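You operate a simulated robot arm through the tools that you are given. There is no shell and no other tool. Be economical: measure what you need, move in short steps, check, and stop when the job is done.

Carry out the task below with a simulated two-armed robot. There is one attempt and no reset: what you move stays moved.

JOB
Fit the green nozzle to the sauce tank and run herb sauce into the cup, up to its line.
Fine: latch the nozzle, shut the valve, stand the cup on the rail cart. Set down upright: cup.

Only the result counts: the job must be done as asked and must still hold three seconds after the hand-in. Knocking over, shifting, dropping, spilling or breaking anything else fails it.

ROBOT AND FRAMES
Two 7-joint arms with two-finger parallel grippers on one trunk, on a base that drives. Base frame: it is fixed to the floor where the robot stands at the start and does not move with it; the origin is under the middle of the robot, x ahead of it, y to its left, z up. Readings come in cm, degrees, newtons and seconds.
The left shoulder is at the start at [6, 14.3, 92.6], the right one opposite. With the tool pointing down near the work surface each hand reaches from about 28 to 70 cm from the robot's upright axis, wherever it stands, measured 20 degrees to its own side. Places, roughly: drip plate under the tank [70, -30, 90]; green tank valve [70, -30, 130]; latch with a yellow handle [60, -50, 120]; purple pump pad by the sauce tank [80, -60, 110]; top of the rail cart [70, -170, 90]. Payload 1.57 kg a hand.
Tool frame (each hand has its own): the origin (TCP) lies between the finger pads and is the grasp point; the fingertips stand 3 cm ahead of it; z points along the fingers, y is the line along which they close. The gripper opens to 11 cm. The fingers are 2.4 cm wide and 1.2 cm thick; the gripper's body (4.8 by 11.2 cm) begins 7.8 cm behind the TCP.
Orientation is that of the tool frame in the base frame, as a unit quaternion [w, x, y, z]. With the fingers straight down and closing along the base's y, the tool's x points along the base's -x, its y along +y and its z along -z.

CONTROLS
- The arms move only by the tool nudge_tool. It takes "left_steps", "right_steps" or both (then of equal length, played together; a hand with none holds still); each is a list of rows, each a list of 7 numbers: the turn, a rotation vector about the base's x, y, z in degrees, then the shift along the base's x, y, z in cm, then the finger opening in cm, from 0 to 11. In form: [[rx, ry, rz, dx, dy, dz, grip], ...]. A call has 1 to 8 rows; each row shifts and turns the commanded pose from where the row before left it. Each row takes 0.2 s and may step no farther than 5 cm and 8.6 degrees from the row before; otherwise, or with a gripper value out of range, the whole call is refused. Where a pose cannot be reached the arm comes as near as it can. A force on the tool above 40 N (or 10 N above the force at the start of the call, whichever is more), or a blocked arm, ends the call early, and 0.2 s more pass. The fingers move at their own pace (about 4.5 cm/s each) and stop on an object; they squeeze with about 21 N. The grip force told is the motor's: it shows also when the fingers shut on nothing. Time passes only in rows, and 0.2 s behind the last, so rows that do not move let the fingers close. It gives the time, the measured TCP pose, the force on the tool (base axes), the opening and the grip force at its end, in the units of the frame above (readings bear some noise), with the torque about the TCP (base axes, N m) and any sound that the robot's microphone picked up, and new pictures: "pictures" is both (left out), scene, wrist or none (wrist: the cameras of the hands that moved).
- Cameras (640 x 400 px; columns grow to the right, rows downward): "scene" is now at [5.48, -2.61, 155.6]; the picture's right is [-0.27, -0.96, 0.00], its down [-0.54, 0.16, -0.83] and it looks along [0.79, -0.23, -0.56] (base axes); focal length 273 px, centre (320, 200). "left" rides on the left gripper at [7, -1.6, -14.1] in its tool frame; the picture's right is [0.23, 0.97, 0.00], its down [-0.85, 0.20, -0.48] and it looks along [-0.47, 0.11, 0.88] (tool axes); focal length 222 px, centre (320, 200). "right" rides on the right gripper at [7, 1.6, -14.1] in its tool frame; the picture's right is [-0.23, 0.97, 0.00], its down [-0.86, -0.20, -0.48] and it looks along [-0.47, -0.11, 0.88] (tool axes); focal length 222 px, centre (320, 200). There is no depth. A picture from a camera that has moved, and an enlarged one, comes with that camera's place and axes in the base frame and with its lens.
- raise_lower(by): slides the trunk up (or, below 0, down) by that many cm; the arms and the scene camera ride with it, the base frame stays. It gives what a move gives, with no picture.
- steer(legs): drives the robot by 1 to 6 legs, each [ahead, left, turn to the left] in cm, cm and degrees, along the robot's own axes; the way and the turn of a leg run together, so that a leg with both is an arc; at most 150 cm and 180 degrees a leg. The arms and the cameras ride along, it lands a little off, and it stops where it bumps. It gives what a move gives, and a new picture of the scene camera.
- turn_head(pan, tilt): turns the head with the scene camera to pan (to the left, within 86 degrees either way) and tilt (down, from -29 to 69), counted from straight ahead of the robot. It gives what a move gives, and a new picture of the scene camera.
- inspect(camera, box): a new picture of the part [left, top, right, bottom] of that camera's present view, enlarged. No time passes.
- job_done(): hands the job in; it is judged then, once.

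Work in short steps. Places have to be worked out from the pictures, the camera data and where the tool is seen: move nearer, look again, correct. Check each grasp and each placing, and mend what went wrong. You have 120 turns and 260 pictures in all, those below and enlarged ones among them. Open the grippers and draw the arms clear of the work before you hand the job in, unless the task says otherwise; then end with one line.

The tools are called after "Request:" as name(argument=value, ...) on one line, values as JSON. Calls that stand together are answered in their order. nudge_tool: Moves the arms, as the interface text tells. Its arguments: {"type":"object","properties":{"left_steps":{"type":"array","items":{"type":"array","items":{"type":"number"}}},"right_steps":{"type":"array","items":{"type":"array","items":{"type":"number"}}},"pictures":{"type":"string","enum":["both","scene","wrist","none"]}},"required":[]} The other tools are called the same way: raise_lower (by) slides the trunk up or down; steer (legs) drives the base; turn_head (pan, tilt) turns the head that bears the scene camera; inspect (camera, box) takes an enlarged picture of a part of a camera's view; job_done () hands the job in.

At the start:

```text
t: 0.0
left_tcp_pos: [46.19, 0.02, 100.02]
left_ee_rot: [0.0, 0.0, 1.0, 0.0]
left_force: [-1.1, -0.2, 0.7]
left_wrist_torque: [0.05, 0.02, -0.01]
left_width: 10.98
left_grip_force: 0.1
right_tcp_pos: [29.21, -35.66, 100.08]
right_ee_rot: [0.0, 0.0, 1.0, 0.0]
right_force: [-0.5, 0.0, 0.4]
right_wrist_torque: [0.03, 0.03, -0.02]
right_width: 11.02
right_grip_force: 0.2
trunk travel left (down, up): [-52.5, 6.5]
robot x, y, heading: [-0.09, -0.25, 0.1]
head pan, tilt: [-15.9, 34.4]
```

scene: 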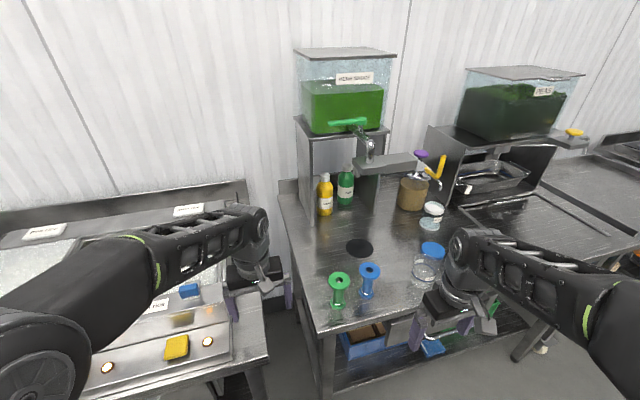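
right: 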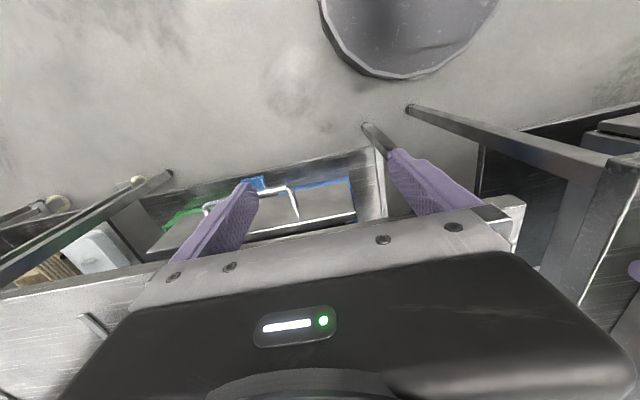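
left: 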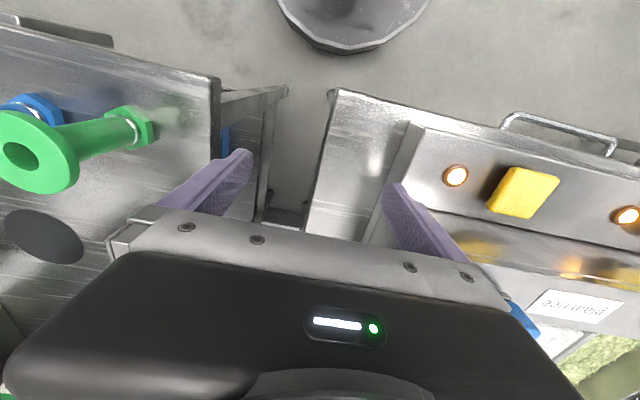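

I'll look closer at the tank with the valve and at the items on the counter.

Request:
inspect(camera="scene", box=[280, 40, 460, 152])

Request:
inspect(camera="scene", box=[300, 140, 480, 320])

Request:
inspect(camera="scene", box=[400, 50, 640, 220])

```text
3.56 times, centred on (370, 96) of scene
camera zoom: at [5.48, -2.61, 155.6], right [-0.27, -0.96, 0.0], down [-0.54, 0.16, -0.83], along [0.79, -0.23, -0.56], focal length 970 px, centre (142, 570)
```

zoom: 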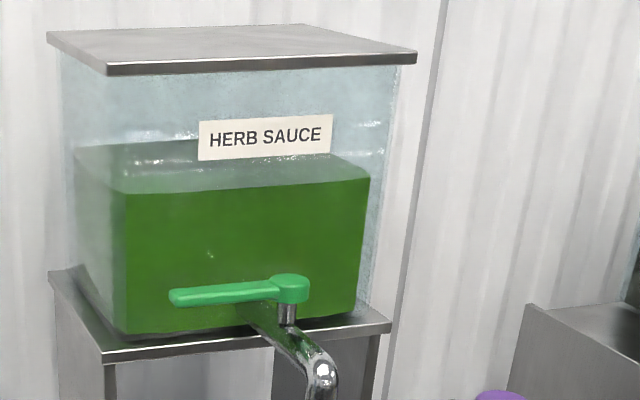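

```text
2.22 times, centred on (390, 230) of scene
camera zoom: at [5.48, -2.61, 155.6], right [-0.27, -0.96, 0.0], down [-0.54, 0.16, -0.83], along [0.79, -0.23, -0.56], focal length 606 px, centre (164, 133)
```

zoom: 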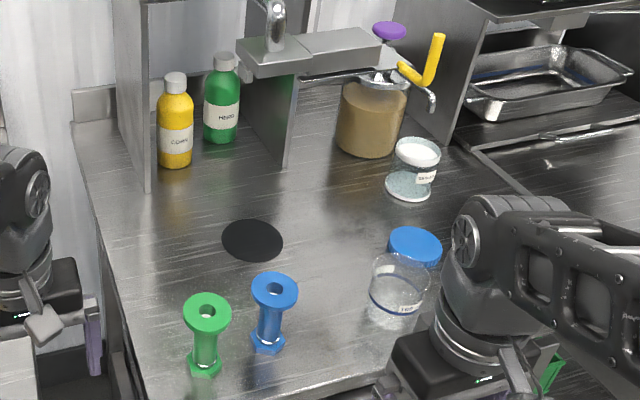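

```text
2.35 times, centred on (520, 135) of scene
camera zoom: at [5.48, -2.61, 155.6], right [-0.27, -0.96, 0.0], down [-0.54, 0.16, -0.83], along [0.79, -0.23, -0.56], focal length 642 px, centre (-151, 353)
```

zoom: 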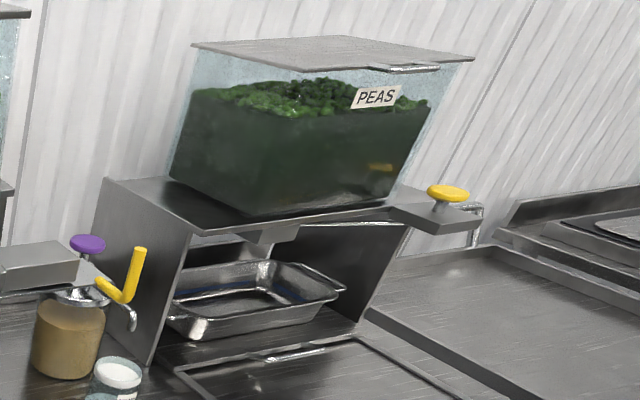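

I drive back, so that I can lower the head and see the spout block from a lower height.

Request:
steer(legs=[[-40, -10, 0]])

Request:
raise_lower(by=-45)

Request:
turn_head(pan=-10, tilt=-2)

```text
t: 2.5
left_tcp_pos: [6.12, -9.81, 100.14]
left_ee_rot: [0.001, -0.006, 1.0, 0.001]
left_force: [-1.1, 0.7, -0.7]
left_wrist_torque: [0.01, -0.07, 0.02]
left_width: 10.99
left_grip_force: 0.0
right_tcp_pos: [-10.55, -45.77, 100.06]
right_ee_rot: [0.0, -0.004, 1.0, 0.0]
right_force: [-0.5, 0.7, 0.7]
right_wrist_torque: [-0.03, -0.03, 0.02]
right_width: 11.03
right_grip_force: 0.1
trunk travel left (down, up): [-52.5, 6.5]
robot x, y, heading: [-39.65, -10.33, 0.2]
head pan, tilt: [-15.9, 34.4]
camera scene: at [-34.63, -12.9, 155.61], right [-0.27, -0.96, 0.0], down [-0.54, 0.15, -0.83], along [0.8, -0.22, -0.56], focal length 273 px, centre (320, 200)
```

scene: 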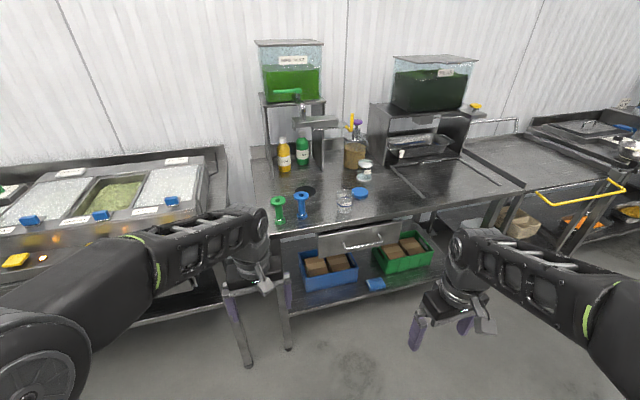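

```text
refused: -45 is not a number from -40 to 40
```

```text
t: 3.6
left_tcp_pos: [6.06, -9.82, 99.95]
left_ee_rot: [0.0, -0.005, 1.0, 0.0]
left_force: [-0.9, 0.5, 1.3]
left_wrist_torque: [0.0, 0.0, -0.02]
left_width: 11.02
left_grip_force: 0.2
right_tcp_pos: [-10.48, -45.73, 100.03]
right_ee_rot: [0.0, -0.005, 1.0, 0.001]
right_force: [0.2, -0.5, 0.9]
right_wrist_torque: [-0.01, 0.02, 0.01]
right_width: 11.02
right_grip_force: 0.0
trunk travel left (down, up): [-52.5, 6.5]
robot x, y, heading: [-40.1, -10.07, 0.7]
head pan, tilt: [-10.0, -2.0]
camera scene: at [-34.26, -11.99, 161.42], right [-0.16, -0.99, 0.0], down [0.03, -0.01, -1.0], along [0.99, -0.16, 0.03], focal length 273 px, centre (320, 200)
```

scene: 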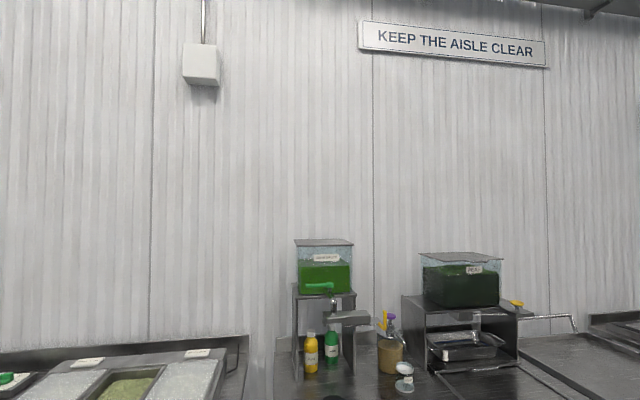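

Lower in two goes; the camera should then sit near spout height.

Request:
raise_lower(by=-40)

Request:
raise_lower(by=-12)

Request:
inspect(camera="scene", box=[280, 100, 440, 200])

Request:
inspect(camera="scene", box=[280, 180, 440, 280])

```text
t: 7.4
left_tcp_pos: [6.1, -9.84, 60.0]
left_ee_rot: [0.001, -0.005, 1.0, -0.001]
left_force: [-0.5, -0.4, 0.2]
left_wrist_torque: [-0.03, 0.04, -0.02]
left_width: 11.04
left_grip_force: 0.0
right_tcp_pos: [-10.56, -45.81, 59.98]
right_ee_rot: [0.0, -0.005, 1.0, 0.0]
right_force: [0.3, -0.3, 0.8]
right_wrist_torque: [0.0, 0.01, 0.04]
right_width: 11.03
right_grip_force: 0.1
trunk travel left (down, up): [-12.5, 46.5]
robot x, y, heading: [-40.16, -10.74, 0.4]
head pan, tilt: [-10.0, -2.0]
```

```text
t: 8.9
left_tcp_pos: [6.01, -9.9, 48.0]
left_ee_rot: [0.0, -0.005, 1.0, 0.0]
left_force: [0.4, -0.3, -0.4]
left_wrist_torque: [0.0, -0.01, 0.0]
left_width: 11.0
left_grip_force: 0.0
right_tcp_pos: [-10.48, -45.79, 48.02]
right_ee_rot: [-0.001, -0.004, 1.0, 0.0]
right_force: [0.2, 0.5, 0.4]
right_wrist_torque: [0.01, 0.01, -0.04]
right_width: 11.0
right_grip_force: 0.0
trunk travel left (down, up): [-0.5, 58.5]
robot x, y, heading: [-40.37, -10.13, 0.6]
head pan, tilt: [-10.0, -2.0]
```

```text
4.00 times, centred on (360, 150) of scene
camera zoom: at [-34.28, -11.98, 109.44], right [-0.16, -0.99, 0.0], down [0.03, -0.01, -1.0], along [0.99, -0.16, 0.03], focal length 1091 px, centre (160, 400)
```

zoom: 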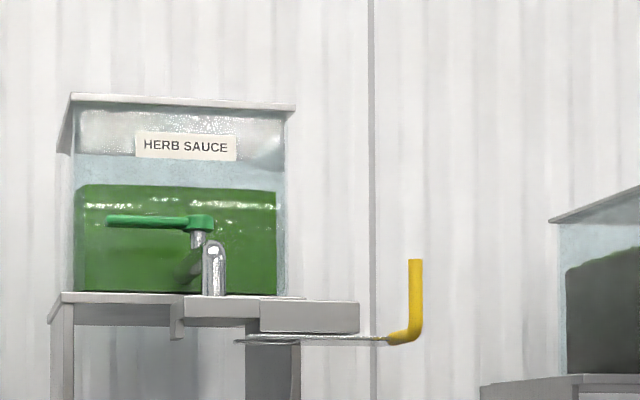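

```text
4.00 times, centred on (360, 230) of scene
camera zoom: at [-34.28, -11.98, 109.44], right [-0.16, -0.99, 0.0], down [0.03, -0.01, -1.0], along [0.99, -0.16, 0.03], focal length 1091 px, centre (160, 80)
```

zoom: 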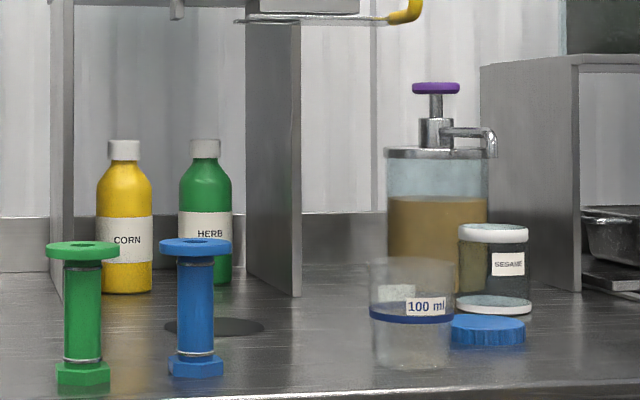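

Zoom tighter on the block, plate and handle.

Request:
inspect(camera="scene", box=[318, 160, 390, 205])

Request:
inspect(camera="scene", box=[290, 235, 354, 280])

Request:
inspect(camera="scene", box=[360, 235, 424, 280])

```text
8.89 times, centred on (354, 182) of scene
camera zoom: at [-34.28, -11.98, 109.44], right [-0.16, -0.99, 0.0], down [0.03, -0.01, -1.0], along [0.99, -0.16, 0.03], focal length 2425 px, centre (18, 356)
```

zoom: 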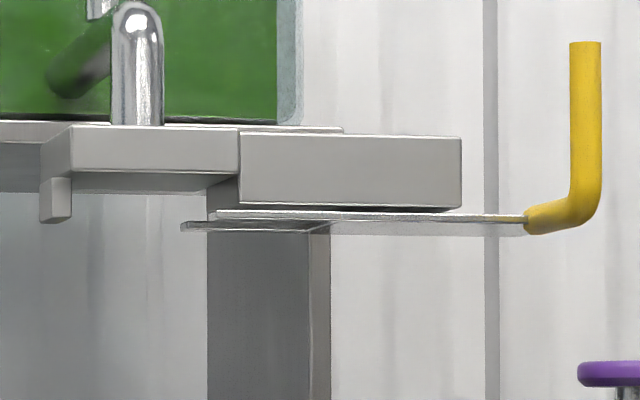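

```text
8.89 times, centred on (322, 258) of scene
camera zoom: at [-34.28, -11.98, 109.44], right [-0.16, -0.99, 0.0], down [0.03, -0.01, -1.0], along [0.99, -0.16, 0.03], focal length 2425 px, centre (302, -311)
```

zoom: 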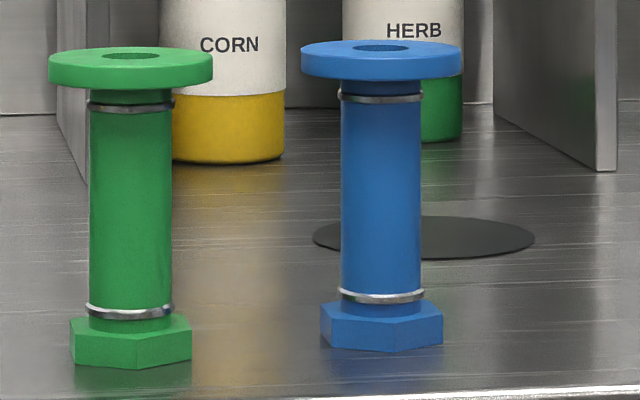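

```text
8.89 times, centred on (392, 258) of scene
camera zoom: at [-34.28, -11.98, 109.44], right [-0.16, -0.99, 0.0], down [0.03, -0.01, -1.0], along [0.99, -0.16, 0.03], focal length 2425 px, centre (-320, -311)
```

zoom: 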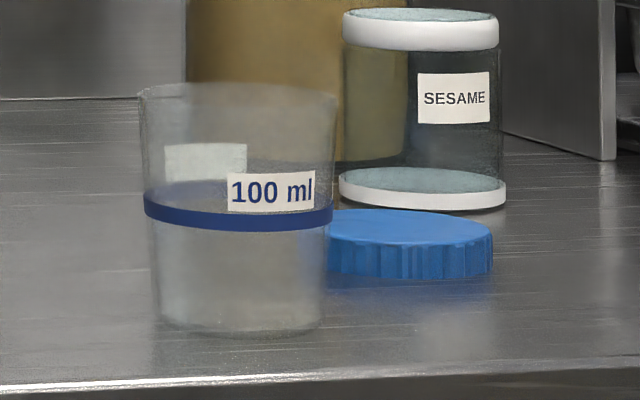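

The latch is a flat fork that slides toward +y under the spout block, so I'll hold the nozzle with the left hand and slide the latch with the right. I raise the trunk and pitch both hands to point ahead.

Request:
raise_lower(by=40)

Request:
raise_lower(by=12)

Request:
nudge_tool(left_steps=[[0, -8.2, 0, 1, 0, 0, 9], [0, -8.2, 0, 1, 0, 0, 9], [0, -8.2, 0, 1, 0, 0, 9], [0, -8.2, 0, 1, 0, 0, 9], [0, -8.2, 0, 1, 0, 0, 9], [0, -8.2, 0, 1, 0, 0, 9], [0, -8.2, 0, 1, 0, 0, 9], [0, -8.2, 0, 1, 0, 0, 9]], right_steps=[[0, -8.2, 0, 3, 0, 1, 6], [0, -8.2, 0, 3, 0, 1, 6], [0, -8.2, 0, 3, 0, 1, 6], [0, -8.2, 0, 3, 0, 1, 6], [0, -8.2, 0, 3, 0, 1, 6], [0, -8.2, 0, 3, 0, 1, 6], [0, -8.2, 0, 3, 0, 1, 6], [0, -8.2, 0, 3, 0, 1, 6]], pictures="none")

Request:
nudge_tool(left_steps=[[0, -8.2, 0, 1, 0, 0, 9], [0, -8.2, 0, 1, 0, 0, 9], [0, -8, 0, 1, 0, 0, 9], [0, 0, 0, 0, 0, 0, 9]], right_steps=[[0, -8.2, 0, 3, 0, 1, 6], [0, -8.2, 0, 3, 0, 1, 6], [0, -8, 0, 3, 0, 1, 6], [0, 0, 0, 3, 0, 1, 6]], pictures="both")

```text
t: 12.7
left_tcp_pos: [6.09, -9.79, 87.93]
left_ee_rot: [0.001, -0.006, 1.0, 0.0]
left_force: [0.7, 0.4, -0.1]
left_wrist_torque: [0.04, -0.01, 0.0]
left_width: 10.99
left_grip_force: 0.1
right_tcp_pos: [-10.5, -45.84, 88.02]
right_ee_rot: [0.001, -0.003, 1.0, 0.001]
right_force: [-0.4, -0.3, -0.6]
right_wrist_torque: [0.01, 0.0, -0.04]
right_width: 10.98
right_grip_force: 0.0
trunk travel left (down, up): [-40.5, 18.5]
robot x, y, heading: [-40.5, -10.69, 0.2]
head pan, tilt: [-10.0, -2.0]
```

```text
t: 14.2
left_tcp_pos: [6.12, -9.85, 99.96]
left_ee_rot: [0.0, -0.005, 1.0, 0.0]
left_force: [0.1, 0.3, 0.0]
left_wrist_torque: [-0.04, 0.01, 0.0]
left_width: 11.01
left_grip_force: 0.0
right_tcp_pos: [-10.57, -45.78, 99.91]
right_ee_rot: [0.0, -0.004, 1.0, 0.001]
right_force: [0.9, 0.7, -0.3]
right_wrist_torque: [0.02, 0.01, -0.02]
right_width: 10.99
right_grip_force: 0.2
trunk travel left (down, up): [-52.5, 6.5]
robot x, y, heading: [-40.13, -10.65, 0.5]
head pan, tilt: [-10.0, -2.0]
```

```text
t: 16.0
left_tcp_pos: [14.34, -9.9, 99.97]
left_ee_rot: [0.542, -0.005, 0.84, -0.002]
left_force: [0.1, -0.1, 1.4]
left_wrist_torque: [0.01, 0.03, -0.02]
left_width: 8.98
left_grip_force: 0.0
right_tcp_pos: [13.55, -45.97, 107.87]
right_ee_rot: [0.542, -0.004, 0.84, -0.003]
right_force: [0.1, 0.8, -0.9]
right_wrist_torque: [-0.02, 0.01, 0.0]
right_width: 6.0
right_grip_force: 0.0
trunk travel left (down, up): [-52.5, 6.5]
robot x, y, heading: [-40.1, -10.58, 0.4]
head pan, tilt: [-10.0, -2.0]
```

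```text
t: 17.0
left_tcp_pos: [17.15, -9.74, 100.02]
left_ee_rot: [0.708, -0.003, 0.707, -0.004]
left_force: [0.2, 0.9, -0.7]
left_wrist_torque: [-0.01, -0.01, 0.02]
left_width: 9.0
left_grip_force: 0.1
right_tcp_pos: [25.66, -45.74, 111.83]
right_ee_rot: [0.707, -0.004, 0.707, -0.004]
right_force: [-0.4, 0.0, -0.2]
right_wrist_torque: [0.0, -0.01, 0.02]
right_width: 6.02
right_grip_force: 0.0
trunk travel left (down, up): [-52.5, 6.5]
robot x, y, heading: [-40.38, -10.29, 0.7]
head pan, tilt: [-10.0, -2.0]
camera scene: at [-34.25, -11.91, 161.43], right [-0.16, -0.99, 0.0], down [0.03, -0.01, -1.0], along [0.99, -0.16, 0.03], focal length 273 px, centre (320, 200)
camera right: at [11.55, -44.3, 104.75], right [0.0, 0.98, 0.22], down [-0.48, -0.19, 0.86], along [0.88, -0.1, 0.47], focal length 222 px, centre (320, 200)
camera left: at [2.94, -11.5, 93.01], right [0.0, 0.97, -0.24], down [-0.48, 0.21, 0.85], along [0.88, 0.11, 0.47], focal length 222 px, centre (320, 200)
```

scene: 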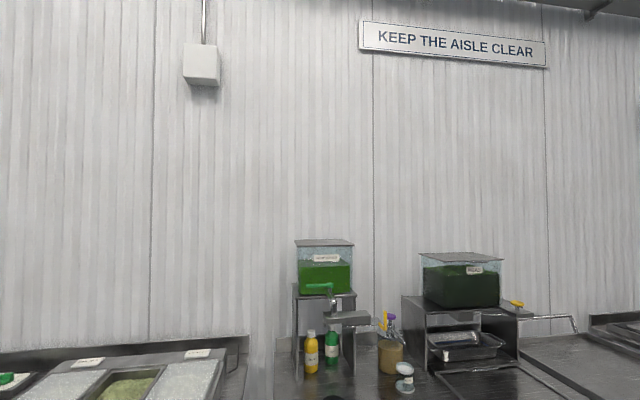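
right: 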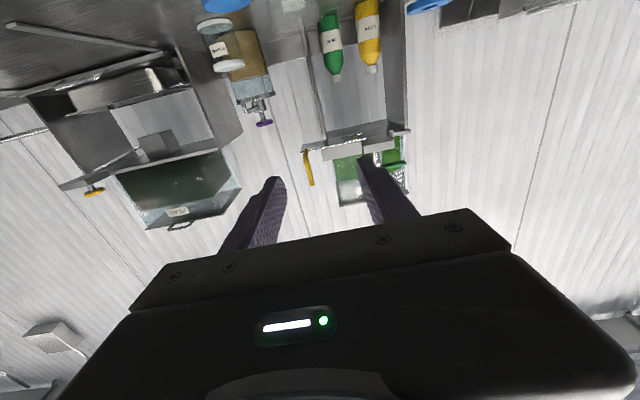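
left: 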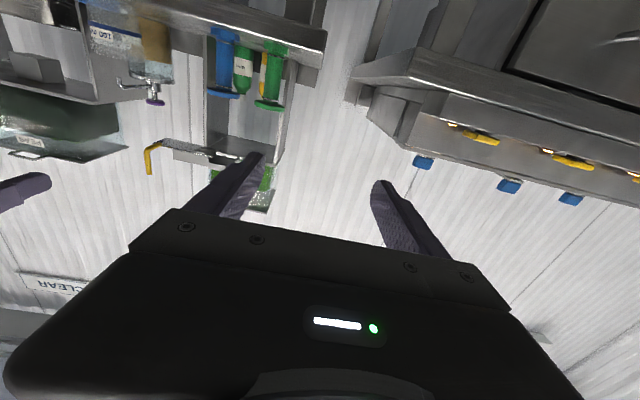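

Both hands point ahead now. I look at the block's underside through the right wrist camera.

Request:
inspect(camera="right", box=[290, 110, 418, 190])

Request:
turn_head(pan=-8, tilt=40)

```text
5.00 times, centred on (354, 150) of right
camera zoom: at [11.55, -44.3, 104.75], right [0.0, 0.98, 0.22], down [-0.48, -0.19, 0.86], along [0.88, -0.1, 0.47], focal length 1111 px, centre (150, 450)
```

zoom: 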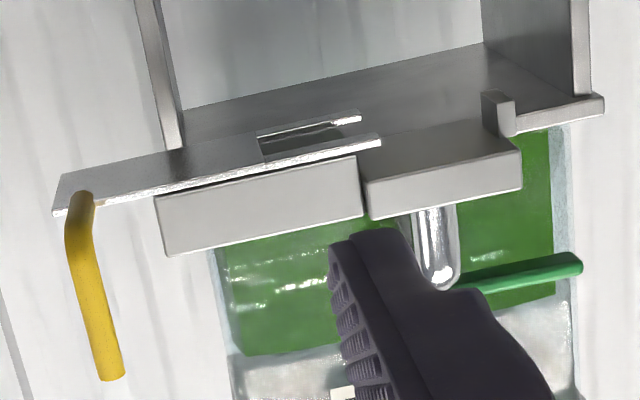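

```text
t: 18.1
left_tcp_pos: [17.06, -9.89, 100.05]
left_ee_rot: [0.707, -0.003, 0.707, -0.003]
left_force: [0.0, -0.1, -0.6]
left_wrist_torque: [0.0, 0.03, 0.0]
left_width: 9.02
left_grip_force: 0.1
right_tcp_pos: [25.54, -45.83, 111.88]
right_ee_rot: [0.707, -0.003, 0.707, -0.004]
right_force: [0.8, 0.0, -0.4]
right_wrist_torque: [-0.03, -0.02, 0.0]
right_width: 5.98
right_grip_force: 0.0
trunk travel left (down, up): [-52.5, 6.5]
robot x, y, heading: [-40.11, -10.23, 0.6]
head pan, tilt: [-8.0, 40.0]
camera scene: at [-34.62, -11.63, 154.76], right [-0.13, -0.99, 0.0], down [-0.64, 0.08, -0.77], along [0.76, -0.1, -0.64], focal length 273 px, centre (320, 200)
```

scene: 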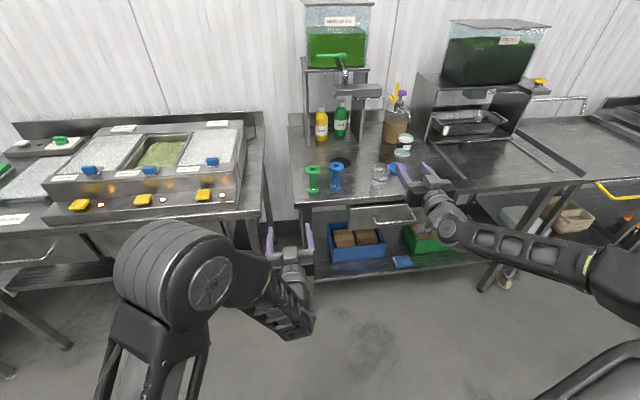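

The fork's slot opens to the left, as expected. I drive in so the left hand is short of the table edge, then line up with the green nozzle.

Request:
steer(legs=[[14, -20, -0.6]])

Request:
nudge_tool(left_steps=[[0, 0, 0, 0, 4, 0, 9], [0, 0, 0, 0, 4, 0, 9], [0, 0, 0, 0, 0, -3, 9]], pictures="both")

```text
t: 19.9
left_tcp_pos: [31.49, -30.94, 100.0]
left_ee_rot: [0.707, 0.002, 0.707, -0.008]
left_force: [-0.6, -0.9, -0.2]
left_wrist_torque: [-0.02, -0.03, 0.03]
left_width: 8.99
left_grip_force: 0.1
right_tcp_pos: [39.37, -66.98, 111.81]
right_ee_rot: [0.707, 0.001, 0.707, -0.007]
right_force: [0.7, -0.3, -0.1]
right_wrist_torque: [-0.01, -0.04, 0.01]
right_width: 5.98
right_grip_force: 0.0
trunk travel left (down, up): [-52.5, 6.5]
robot x, y, heading: [-25.47, -30.48, -0.1]
head pan, tilt: [-8.0, 40.0]
camera scene: at [-20.38, -32.09, 154.74], right [-0.14, -0.99, 0.0], down [-0.64, 0.09, -0.77], along [0.76, -0.11, -0.64], focal length 273 px, centre (320, 200)
```

scene: 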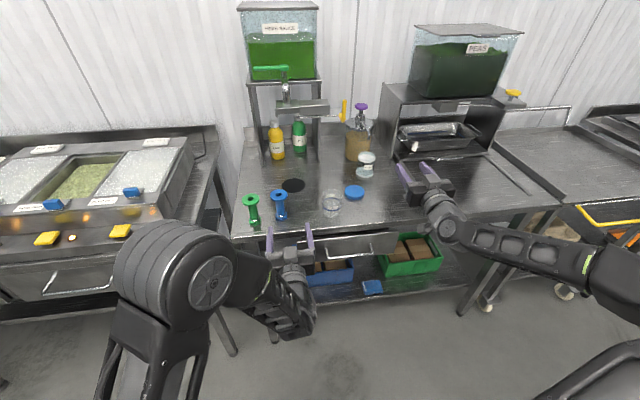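

```text
t: 20.7
left_tcp_pos: [32.71, -23.11, 98.38]
left_ee_rot: [0.705, 0.001, 0.71, -0.005]
left_force: [0.2, -0.1, 0.0]
left_wrist_torque: [0.04, -0.01, 0.02]
left_width: 9.0
left_grip_force: 0.0
left hand out of reach, approached as far as the arm can: row 3
right_tcp_pos: [39.45, -66.87, 111.82]
right_ee_rot: [0.707, 0.001, 0.707, -0.007]
right_force: [0.6, -0.4, 0.6]
right_wrist_torque: [0.03, 0.02, -0.02]
right_width: 6.02
right_grip_force: 0.0
trunk travel left (down, up): [-52.5, 6.5]
robot x, y, heading: [-26.16, -30.62, -0.1]
head pan, tilt: [-8.0, 40.0]
camera scene: at [-20.37, -32.03, 154.75], right [-0.14, -0.99, 0.0], down [-0.64, 0.09, -0.77], along [0.76, -0.11, -0.64], focal length 273 px, centre (320, 200)
camera left: at [18.45, -24.6, 91.63], right [0.01, 0.97, -0.23], down [-0.47, 0.21, 0.86], along [0.88, 0.1, 0.46], focal length 222 px, centre (320, 200)
```

scene: 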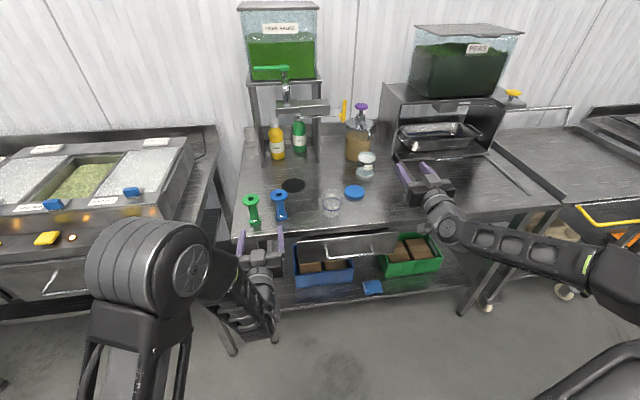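
left: 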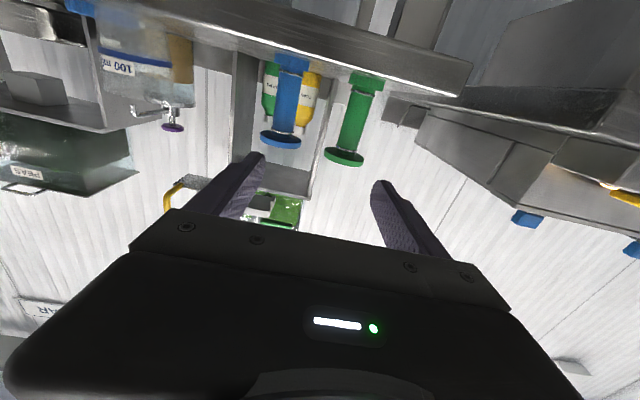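

I measure the green nozzle more exactly with an enlarged scene view.

Request:
inspect(camera="scene", box=[220, 170, 316, 230])

Request:
inspect(camera="left", box=[260, 50, 420, 200])

```text
6.67 times, centred on (268, 200) of scene
camera zoom: at [-20.37, -32.03, 154.75], right [-0.14, -0.99, 0.0], down [-0.64, 0.09, -0.77], along [0.76, -0.11, -0.64], focal length 1819 px, centre (667, 200)
```

zoom: 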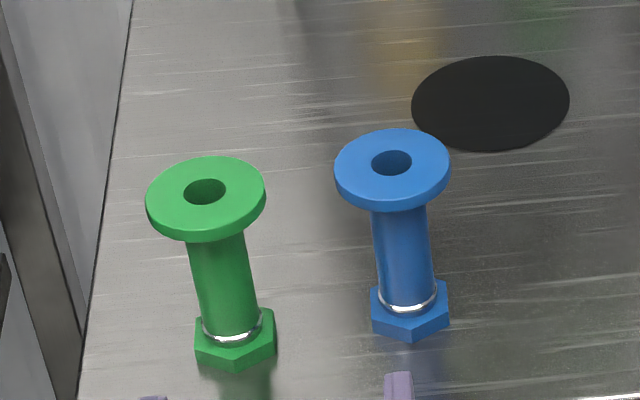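

```text
2.67 times, centred on (340, 125) of left
camera zoom: at [18.45, -24.6, 91.63], right [0.01, 0.97, -0.23], down [-0.47, 0.21, 0.86], along [0.88, 0.1, 0.46], focal length 592 px, centre (267, 400)
```

zoom: 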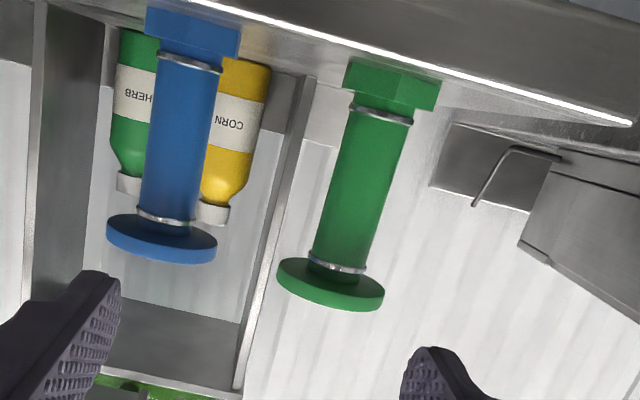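

Green nozzle axis is about (47.3, -20), and the blue one stands 8.5 cm right of it. I align the left hand at z 95, narrow the opening, and advance in part.

Request:
nudge_tool(left_steps=[[0, 0, 0, 3, 3.1, 0, 6], [0, 0, 0, 2, 0, -1.5, 6], [0, 0, 0, 1, 0, -1.9, 6], [0, 0, 0, 0, 0, 0, 6]], pictures="both")

```text
t: 21.7
left_tcp_pos: [38.36, -21.6, 95.39]
left_ee_rot: [0.707, -0.001, 0.707, -0.004]
left_force: [0.7, -0.2, 0.5]
left_wrist_torque: [0.03, 0.01, 0.02]
left_width: 6.01
left_grip_force: 0.0
left hand out of reach, approached as far as the arm can: row 1, 2, 3
right_tcp_pos: [39.26, -66.84, 111.82]
right_ee_rot: [0.707, 0.001, 0.707, -0.007]
right_force: [-0.1, 0.2, -0.1]
right_wrist_torque: [0.0, 0.01, -0.02]
right_width: 5.99
right_grip_force: 0.0
trunk travel left (down, up): [-52.5, 6.5]
robot x, y, heading: [-25.95, -30.78, -0.2]
head pan, tilt: [-8.0, 40.0]
camera scene: at [-20.46, -31.97, 154.75], right [-0.14, -0.99, 0.0], down [-0.64, 0.09, -0.77], along [0.76, -0.11, -0.64], focal length 273 px, centre (320, 200)
camera left: at [24.09, -23.14, 88.45], right [0.0, 0.97, -0.23], down [-0.48, 0.21, 0.85], along [0.88, 0.11, 0.46], focal length 222 px, centre (320, 200)
```

scene: 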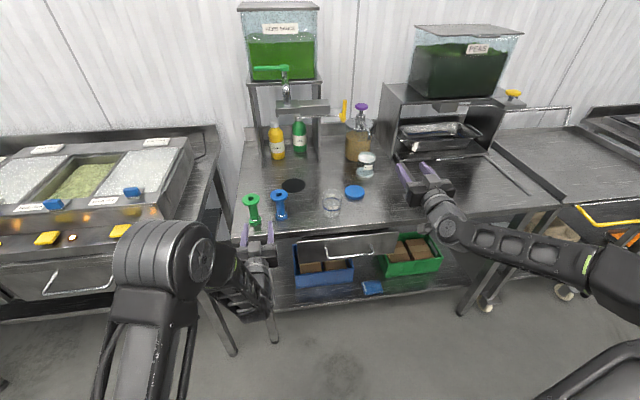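
left: 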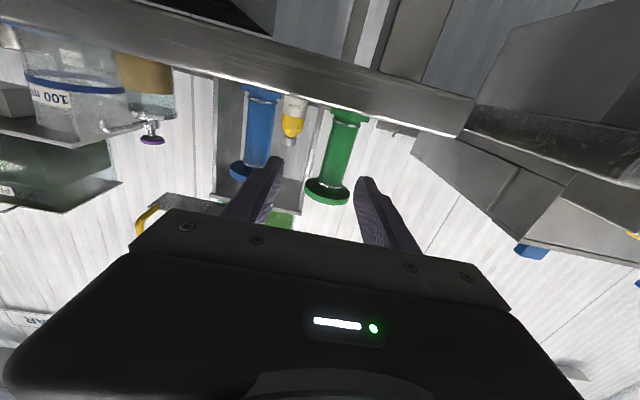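

I advance a bit further with the remaining y correction.

Request:
nudge_tool(left_steps=[[0, 0, 0, 1.5, 1.8, -0.4, 6], [0, 0, 0, 1.5, 0, 0, 6], [0, 0, 0, 0, 0, 0, 6]], pictures="wrist")

```text
t: 22.5
left_tcp_pos: [41.04, -22.01, 95.28]
left_ee_rot: [0.707, -0.001, 0.707, -0.003]
left_force: [-0.1, -0.1, -1.2]
left_wrist_torque: [0.0, -0.01, -0.03]
left_width: 5.99
left_grip_force: 0.1
left hand out of reach, approached as far as the arm can: row 1, 2
right_tcp_pos: [39.38, -66.85, 111.9]
right_ee_rot: [0.707, 0.001, 0.707, -0.007]
right_force: [0.2, -0.4, 0.0]
right_wrist_torque: [0.01, 0.0, -0.01]
right_width: 6.0
right_grip_force: 0.1
trunk travel left (down, up): [-52.5, 6.5]
robot x, y, heading: [-26.12, -30.86, 0.0]
head pan, tilt: [-8.0, 40.0]
camera left: at [26.85, -23.52, 88.35], right [0.0, 0.97, -0.23], down [-0.48, 0.21, 0.85], along [0.88, 0.11, 0.46], focal length 222 px, centre (320, 200)
```

left: 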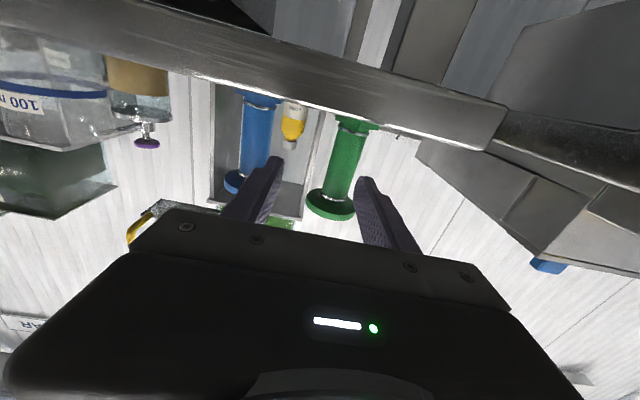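

The arm is at a limit sideways, so I shift the base left about 2.2 cm.

Request:
steer(legs=[[0, 2.2, 0]])

Request:
inspect(camera="left", box=[200, 80, 440, 230])

```text
t: 23.3
left_tcp_pos: [41.11, -19.64, 95.24]
left_ee_rot: [0.707, -0.002, 0.707, -0.004]
left_force: [0.2, 0.6, -0.1]
left_wrist_torque: [0.01, 0.02, -0.05]
left_width: 6.01
left_grip_force: 0.0
right_tcp_pos: [39.31, -64.67, 111.86]
right_ee_rot: [0.707, 0.001, 0.707, -0.008]
right_force: [-0.4, 1.0, -0.5]
right_wrist_torque: [-0.01, 0.02, -0.02]
right_width: 6.02
right_grip_force: 0.1
trunk travel left (down, up): [-52.5, 6.5]
robot x, y, heading: [-25.91, -28.76, -0.4]
head pan, tilt: [-8.0, 40.0]
camera scene: at [-20.45, -29.63, 154.75], right [-0.14, -0.99, 0.0], down [-0.64, 0.09, -0.77], along [0.76, -0.11, -0.64], focal length 273 px, centre (320, 200)
```

scene: 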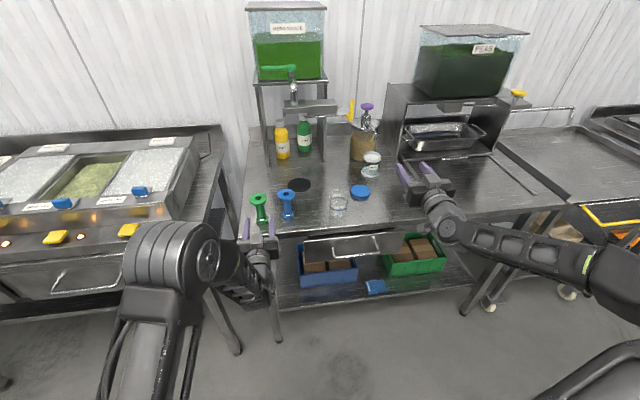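

```text
2.67 times, centred on (320, 155) of left
camera zoom: at [26.84, -21.25, 88.35], right [0.0, 0.97, -0.24], down [-0.48, 0.21, 0.85], along [0.88, 0.11, 0.46], focal length 592 px, centre (320, 320)
```

zoom: 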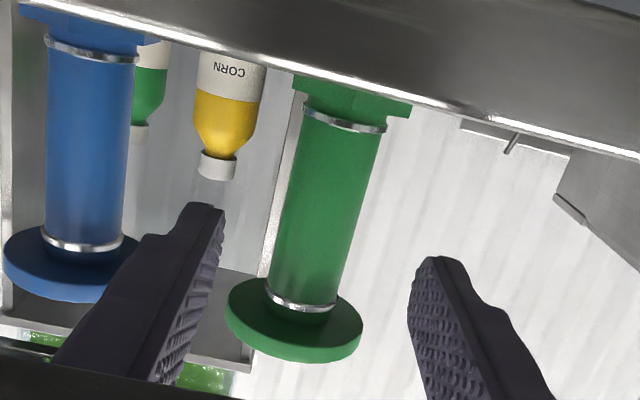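

Centred on the nozzle. Advance 6.3 cm and check.

Request:
nudge_tool(left_steps=[[0, 0, 0, 2.1, 0, 0, 6], [0, 0, 0, 2.1, 0, 0, 6], [0, 0, 0, 2.1, 0, 0, 6], [0, 0, 0, 0, 0, 0, 6]], pictures="both")

```text
t: 24.3
left_tcp_pos: [47.23, -19.63, 95.55]
left_ee_rot: [0.706, -0.004, 0.708, 0.0]
left_force: [-0.3, 0.6, -0.3]
left_wrist_torque: [-0.02, 0.02, 0.0]
left_width: 5.98
left_grip_force: 0.0
right_tcp_pos: [39.38, -64.65, 111.84]
right_ee_rot: [0.707, 0.001, 0.707, -0.007]
right_force: [-0.3, -0.3, -0.7]
right_wrist_torque: [0.02, 0.0, 0.02]
right_width: 6.0
right_grip_force: 0.0
trunk travel left (down, up): [-52.5, 6.5]
robot x, y, heading: [-25.79, -28.45, 0.2]
head pan, tilt: [-8.0, 40.0]
camera scene: at [-20.45, -29.82, 154.75], right [-0.14, -0.99, 0.0], down [-0.64, 0.09, -0.77], along [0.76, -0.11, -0.64], focal length 273 px, centre (320, 200)
camera left: at [33.15, -21.4, 88.56], right [0.0, 0.97, -0.23], down [-0.48, 0.2, 0.86], along [0.88, 0.12, 0.46], focal length 222 px, centre (320, 200)
```

scene: 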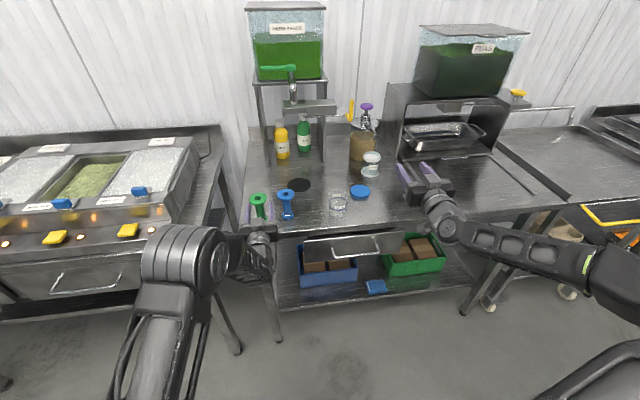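
left: 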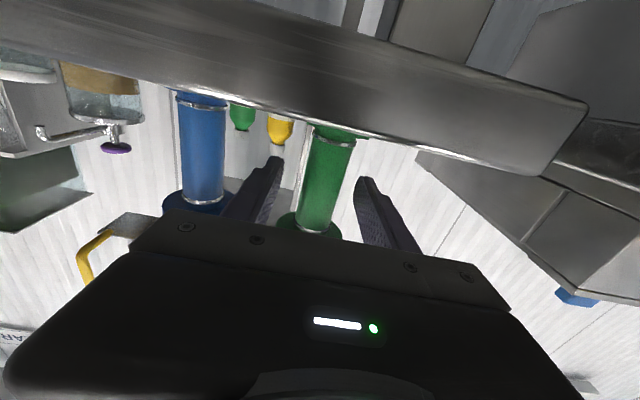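

Shaft lies between the pads. I close, keeping the hand still.

Request:
nudge_tool(left_steps=[[0, 0, 0, 0, 0, 0, 3.5], [0, 0, 0, 0, 0, 0, 2], [0, 0, 0, 0, 0, 0, 1], [0, 0, 0, 0, 0, 0, 1]], pictures="scene")

Request:
inspect(camera="scene", box=[230, 180, 310, 240])

```text
t: 25.3
left_tcp_pos: [47.27, -19.61, 95.44]
left_ee_rot: [0.706, -0.004, 0.708, -0.002]
left_force: [0.2, 0.0, 0.6]
left_wrist_torque: [0.0, 0.04, 0.01]
left_width: 2.1
left_grip_force: 21.7
right_tcp_pos: [39.39, -64.76, 111.85]
right_ee_rot: [0.707, 0.002, 0.707, -0.007]
right_force: [0.8, 0.6, 0.2]
right_wrist_torque: [0.0, 0.0, -0.01]
right_width: 5.99
right_grip_force: 0.1
trunk travel left (down, up): [-52.5, 6.5]
robot x, y, heading: [-25.76, -28.26, -0.3]
head pan, tilt: [-8.0, 40.0]
camera scene: at [-20.44, -29.81, 154.75], right [-0.14, -0.99, 0.0], down [-0.64, 0.09, -0.77], along [0.76, -0.11, -0.64], focal length 273 px, centre (320, 200)
```

scene: 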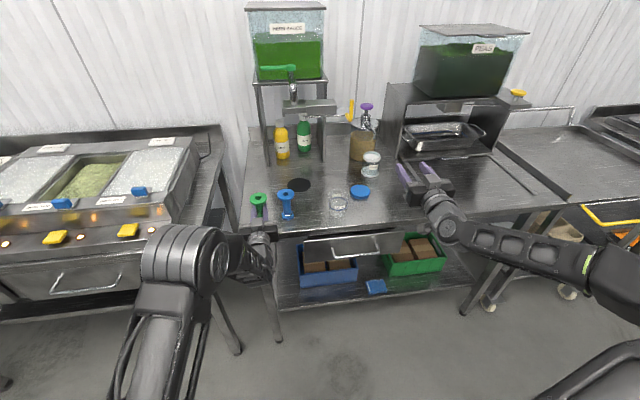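

```text
6.67 times, centred on (270, 210) of scene
camera zoom: at [-20.44, -29.81, 154.75], right [-0.14, -0.99, 0.0], down [-0.64, 0.09, -0.77], along [0.76, -0.11, -0.64], focal length 1819 px, centre (653, 133)
```

zoom: 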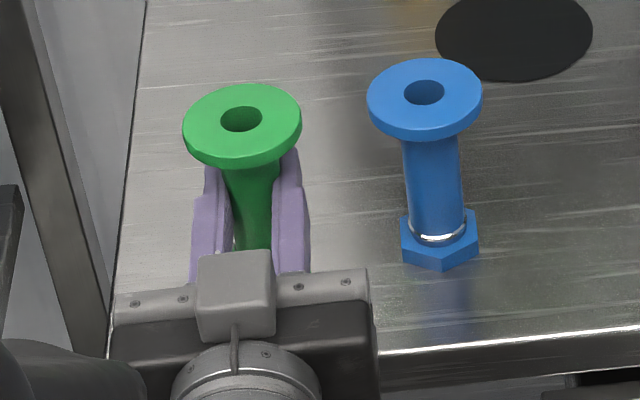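

Holding it (grip 21.7 N). I lift straight up 11 cm.

Request:
nudge_tool(left_steps=[[0, 0, 0, 0, 0, 2, 1], [0, 0, 0, 0, 0, 3, 1], [0, 0, 0, 0, 0, 3, 1], [0, 0, 0, 0, 0, 3, 1], [0, 0, 0, 0, 0, 0, 1]], pictures="both")

```text
t: 26.5
left_tcp_pos: [47.42, -19.64, 106.4]
left_ee_rot: [0.707, -0.001, 0.708, -0.004]
left_force: [-0.5, -0.3, -0.3]
left_wrist_torque: [-0.05, -0.03, -0.03]
left_width: 2.62
left_grip_force: 21.7
right_tcp_pos: [39.3, -64.74, 111.79]
right_ee_rot: [0.707, 0.001, 0.707, -0.007]
right_force: [-0.5, 0.5, -0.5]
right_wrist_torque: [0.0, 0.02, 0.02]
right_width: 5.99
right_grip_force: 0.0
trunk travel left (down, up): [-52.5, 6.5]
robot x, y, heading: [-25.86, -28.37, -0.3]
head pan, tilt: [-8.0, 40.0]
camera scene: at [-20.41, -29.83, 154.75], right [-0.14, -0.99, 0.0], down [-0.64, 0.09, -0.77], along [0.76, -0.11, -0.64], focal length 273 px, centre (320, 200)
camera left: at [33.21, -21.36, 99.44], right [0.0, 0.97, -0.23], down [-0.48, 0.21, 0.85], along [0.88, 0.11, 0.46], focal length 222 px, centre (320, 200)
```

scene: 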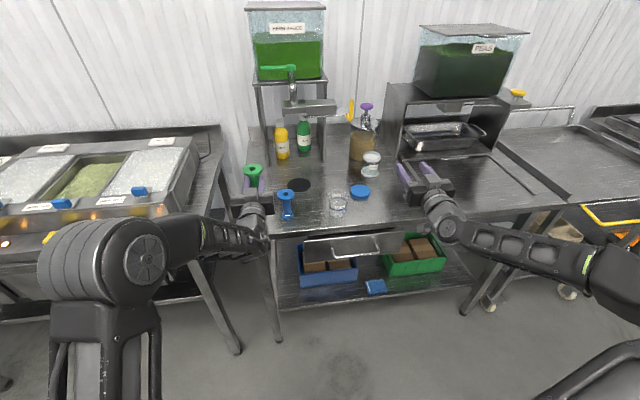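
left: 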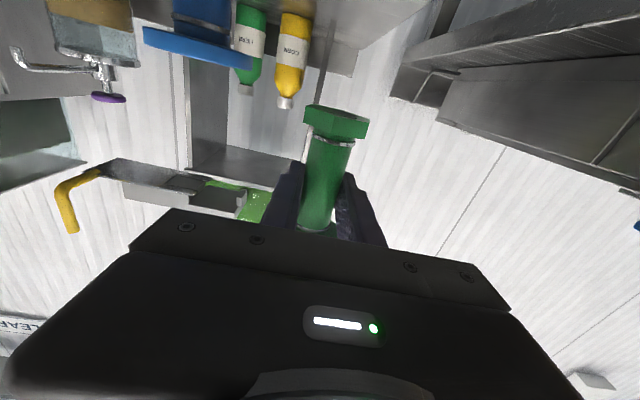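

Firmly held. Raise 3 more, pull the right hand back a little, then drive right and ahead with the nozzle below the block level.

Request:
nudge_tool(left_steps=[[0, 0, 0, 0, 0, 1.5, 1], [0, 0, 0, 0, 0, 1.5, 1]], right_steps=[[0, 0, 0, -4, 2, 2, 6], [0, 0, 0, -4, 2, 2, 6]], pictures="none")

Request:
steer(legs=[[0, -13, 0], [8, 0, 0.2]])

Request:
inspect(camera="left", box=[140, 80, 400, 250])

Request:
inspect(camera="right", box=[290, 80, 490, 210])

```text
t: 27.1
left_tcp_pos: [47.29, -19.61, 109.43]
left_ee_rot: [0.707, -0.002, 0.707, -0.003]
left_force: [-1.0, -0.6, -0.5]
left_wrist_torque: [-0.01, 0.02, -0.02]
left_width: 2.64
left_grip_force: 20.7
right_tcp_pos: [30.97, -60.69, 116.01]
right_ee_rot: [0.707, 0.001, 0.707, -0.006]
right_force: [0.3, 1.1, 0.2]
right_wrist_torque: [0.01, 0.02, -0.02]
right_width: 5.99
right_grip_force: 0.1
trunk travel left (down, up): [-52.5, 6.5]
robot x, y, heading: [-25.91, -28.25, -0.0]
head pan, tilt: [-8.0, 40.0]
```

```text
t: 29.1
left_tcp_pos: [55.36, -32.59, 109.13]
left_ee_rot: [0.706, -0.004, 0.708, -0.002]
left_force: [-0.2, -0.2, -0.2]
left_wrist_torque: [0.01, -0.02, 0.02]
left_width: 2.63
left_grip_force: 21.3
right_tcp_pos: [39.42, -73.79, 115.97]
right_ee_rot: [0.707, -0.001, 0.708, -0.006]
right_force: [-0.1, 0.1, 0.0]
right_wrist_torque: [0.0, 0.0, 0.0]
right_width: 6.02
right_grip_force: 0.0
trunk travel left (down, up): [-52.5, 6.5]
robot x, y, heading: [-18.09, -41.66, -0.4]
head pan, tilt: [-8.0, 40.0]
camera scene: at [-12.33, -42.96, 154.74], right [-0.14, -0.99, 0.0], down [-0.64, 0.09, -0.77], along [0.76, -0.11, -0.64], focal length 273 px, centre (320, 200)
```

scene: 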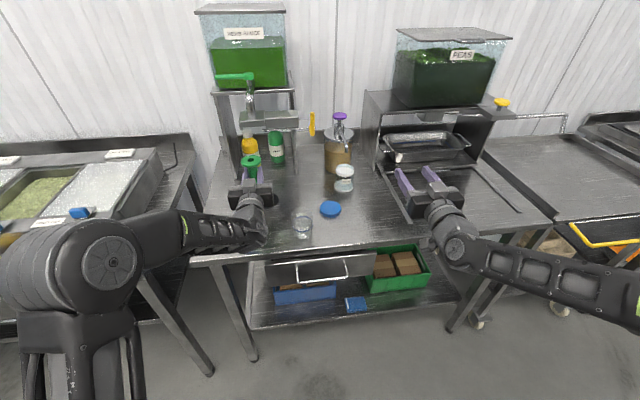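

```text
2.35 times, centred on (270, 165) of left
camera zoom: at [41.21, -34.31, 102.33], right [0.0, 0.97, -0.23], down [-0.48, 0.21, 0.85], along [0.88, 0.11, 0.46], focal length 523 px, centre (438, 282)
```

zoom: 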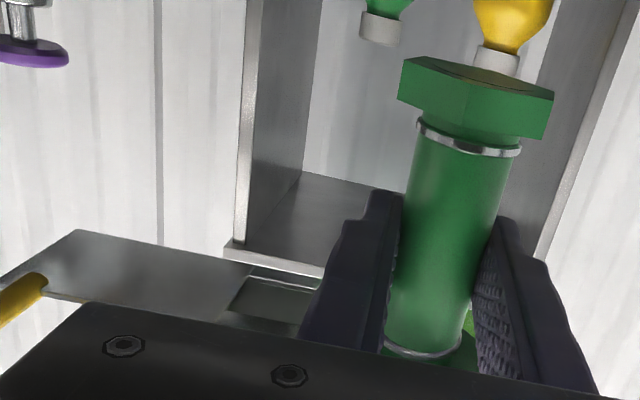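

```text
3.08 times, centred on (390, 145) of right
camera zoom: at [25.25, -72.2, 108.82], right [0.01, 0.98, 0.22], down [-0.48, -0.19, 0.86], along [0.88, -0.11, 0.47], focal length 684 px, centre (105, 369)
```

zoom: 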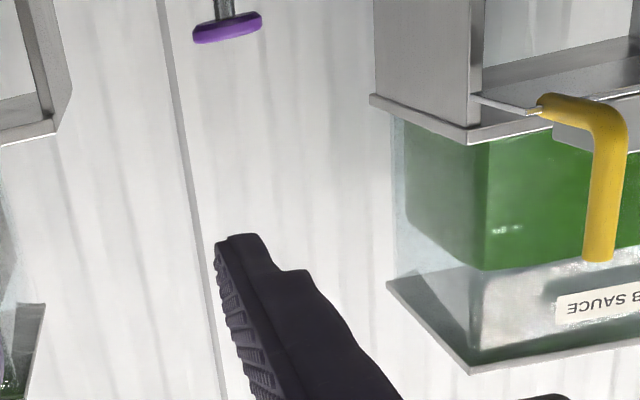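

Nozzle is in front of and below the block. I zoom the scene view to measure block, spout and nozzle relative to each other.

Request:
inspect(camera="scene", box=[205, 60, 325, 135])

Request:
inspect(camera="scene", box=[215, 130, 295, 210])

```text
5.33 times, centred on (265, 98) of scene
camera zoom: at [-12.33, -42.96, 154.74], right [-0.14, -0.99, 0.0], down [-0.64, 0.09, -0.77], along [0.76, -0.11, -0.64], focal length 1455 px, centre (613, 747)
```

zoom: 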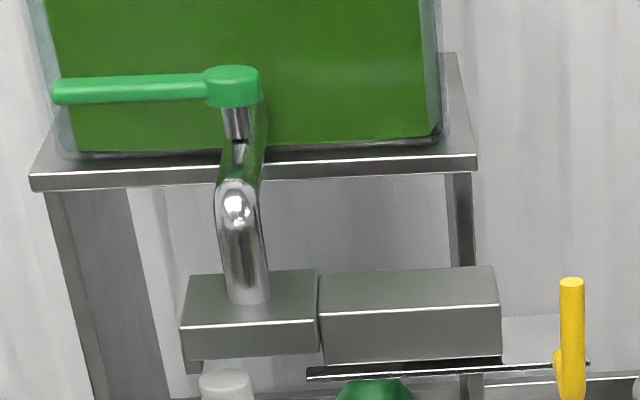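

```text
5.00 times, centred on (255, 170) of scene
camera zoom: at [-12.33, -42.96, 154.74], right [-0.14, -0.99, 0.0], down [-0.64, 0.09, -0.77], along [0.76, -0.11, -0.64], focal length 1364 px, centre (645, 350)
```

zoom: 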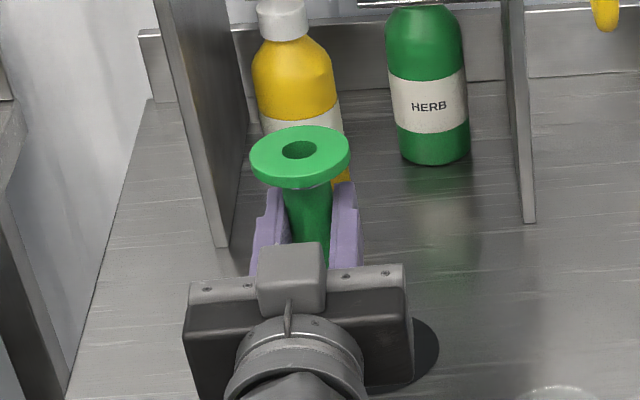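

Triangulated: socket centre ≈ (67.1, -33.7), block underside z ≈ 120.6, fork top ≈ 119.4, prong tips at y ≈ -36.6. Drive ahead, then bring the nozzle under the socket.

Request:
steer(legs=[[8, 0, 0.3]])

```text
t: 30.1
left_tcp_pos: [63.43, -32.33, 109.22]
left_ee_rot: [0.706, -0.005, 0.708, 0.0]
left_force: [0.1, -1.0, -1.4]
left_wrist_torque: [0.01, -0.04, -0.03]
left_width: 2.63
left_grip_force: 21.2
right_tcp_pos: [47.53, -73.46, 115.89]
right_ee_rot: [0.707, -0.001, 0.708, -0.005]
right_force: [0.2, -0.4, 0.5]
right_wrist_torque: [-0.06, -0.02, 0.02]
right_width: 6.02
right_grip_force: 0.1
trunk travel left (down, up): [-52.5, 6.5]
robot x, y, heading: [-9.95, -41.83, 0.6]
head pan, tilt: [-8.0, 40.0]
camera scene: at [-4.23, -42.93, 154.74], right [-0.13, -0.99, 0.0], down [-0.64, 0.09, -0.77], along [0.76, -0.1, -0.64], focal length 273 px, centre (320, 200)
```

scene: 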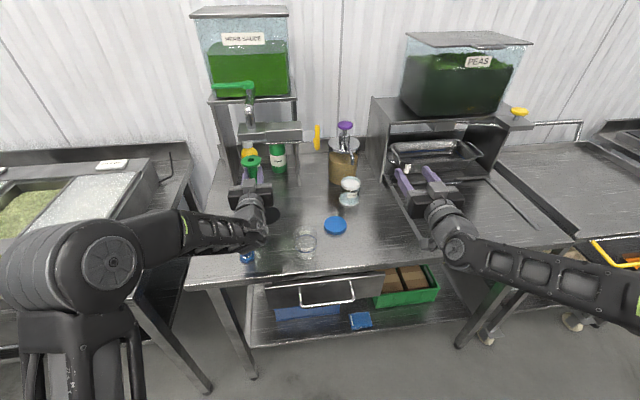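

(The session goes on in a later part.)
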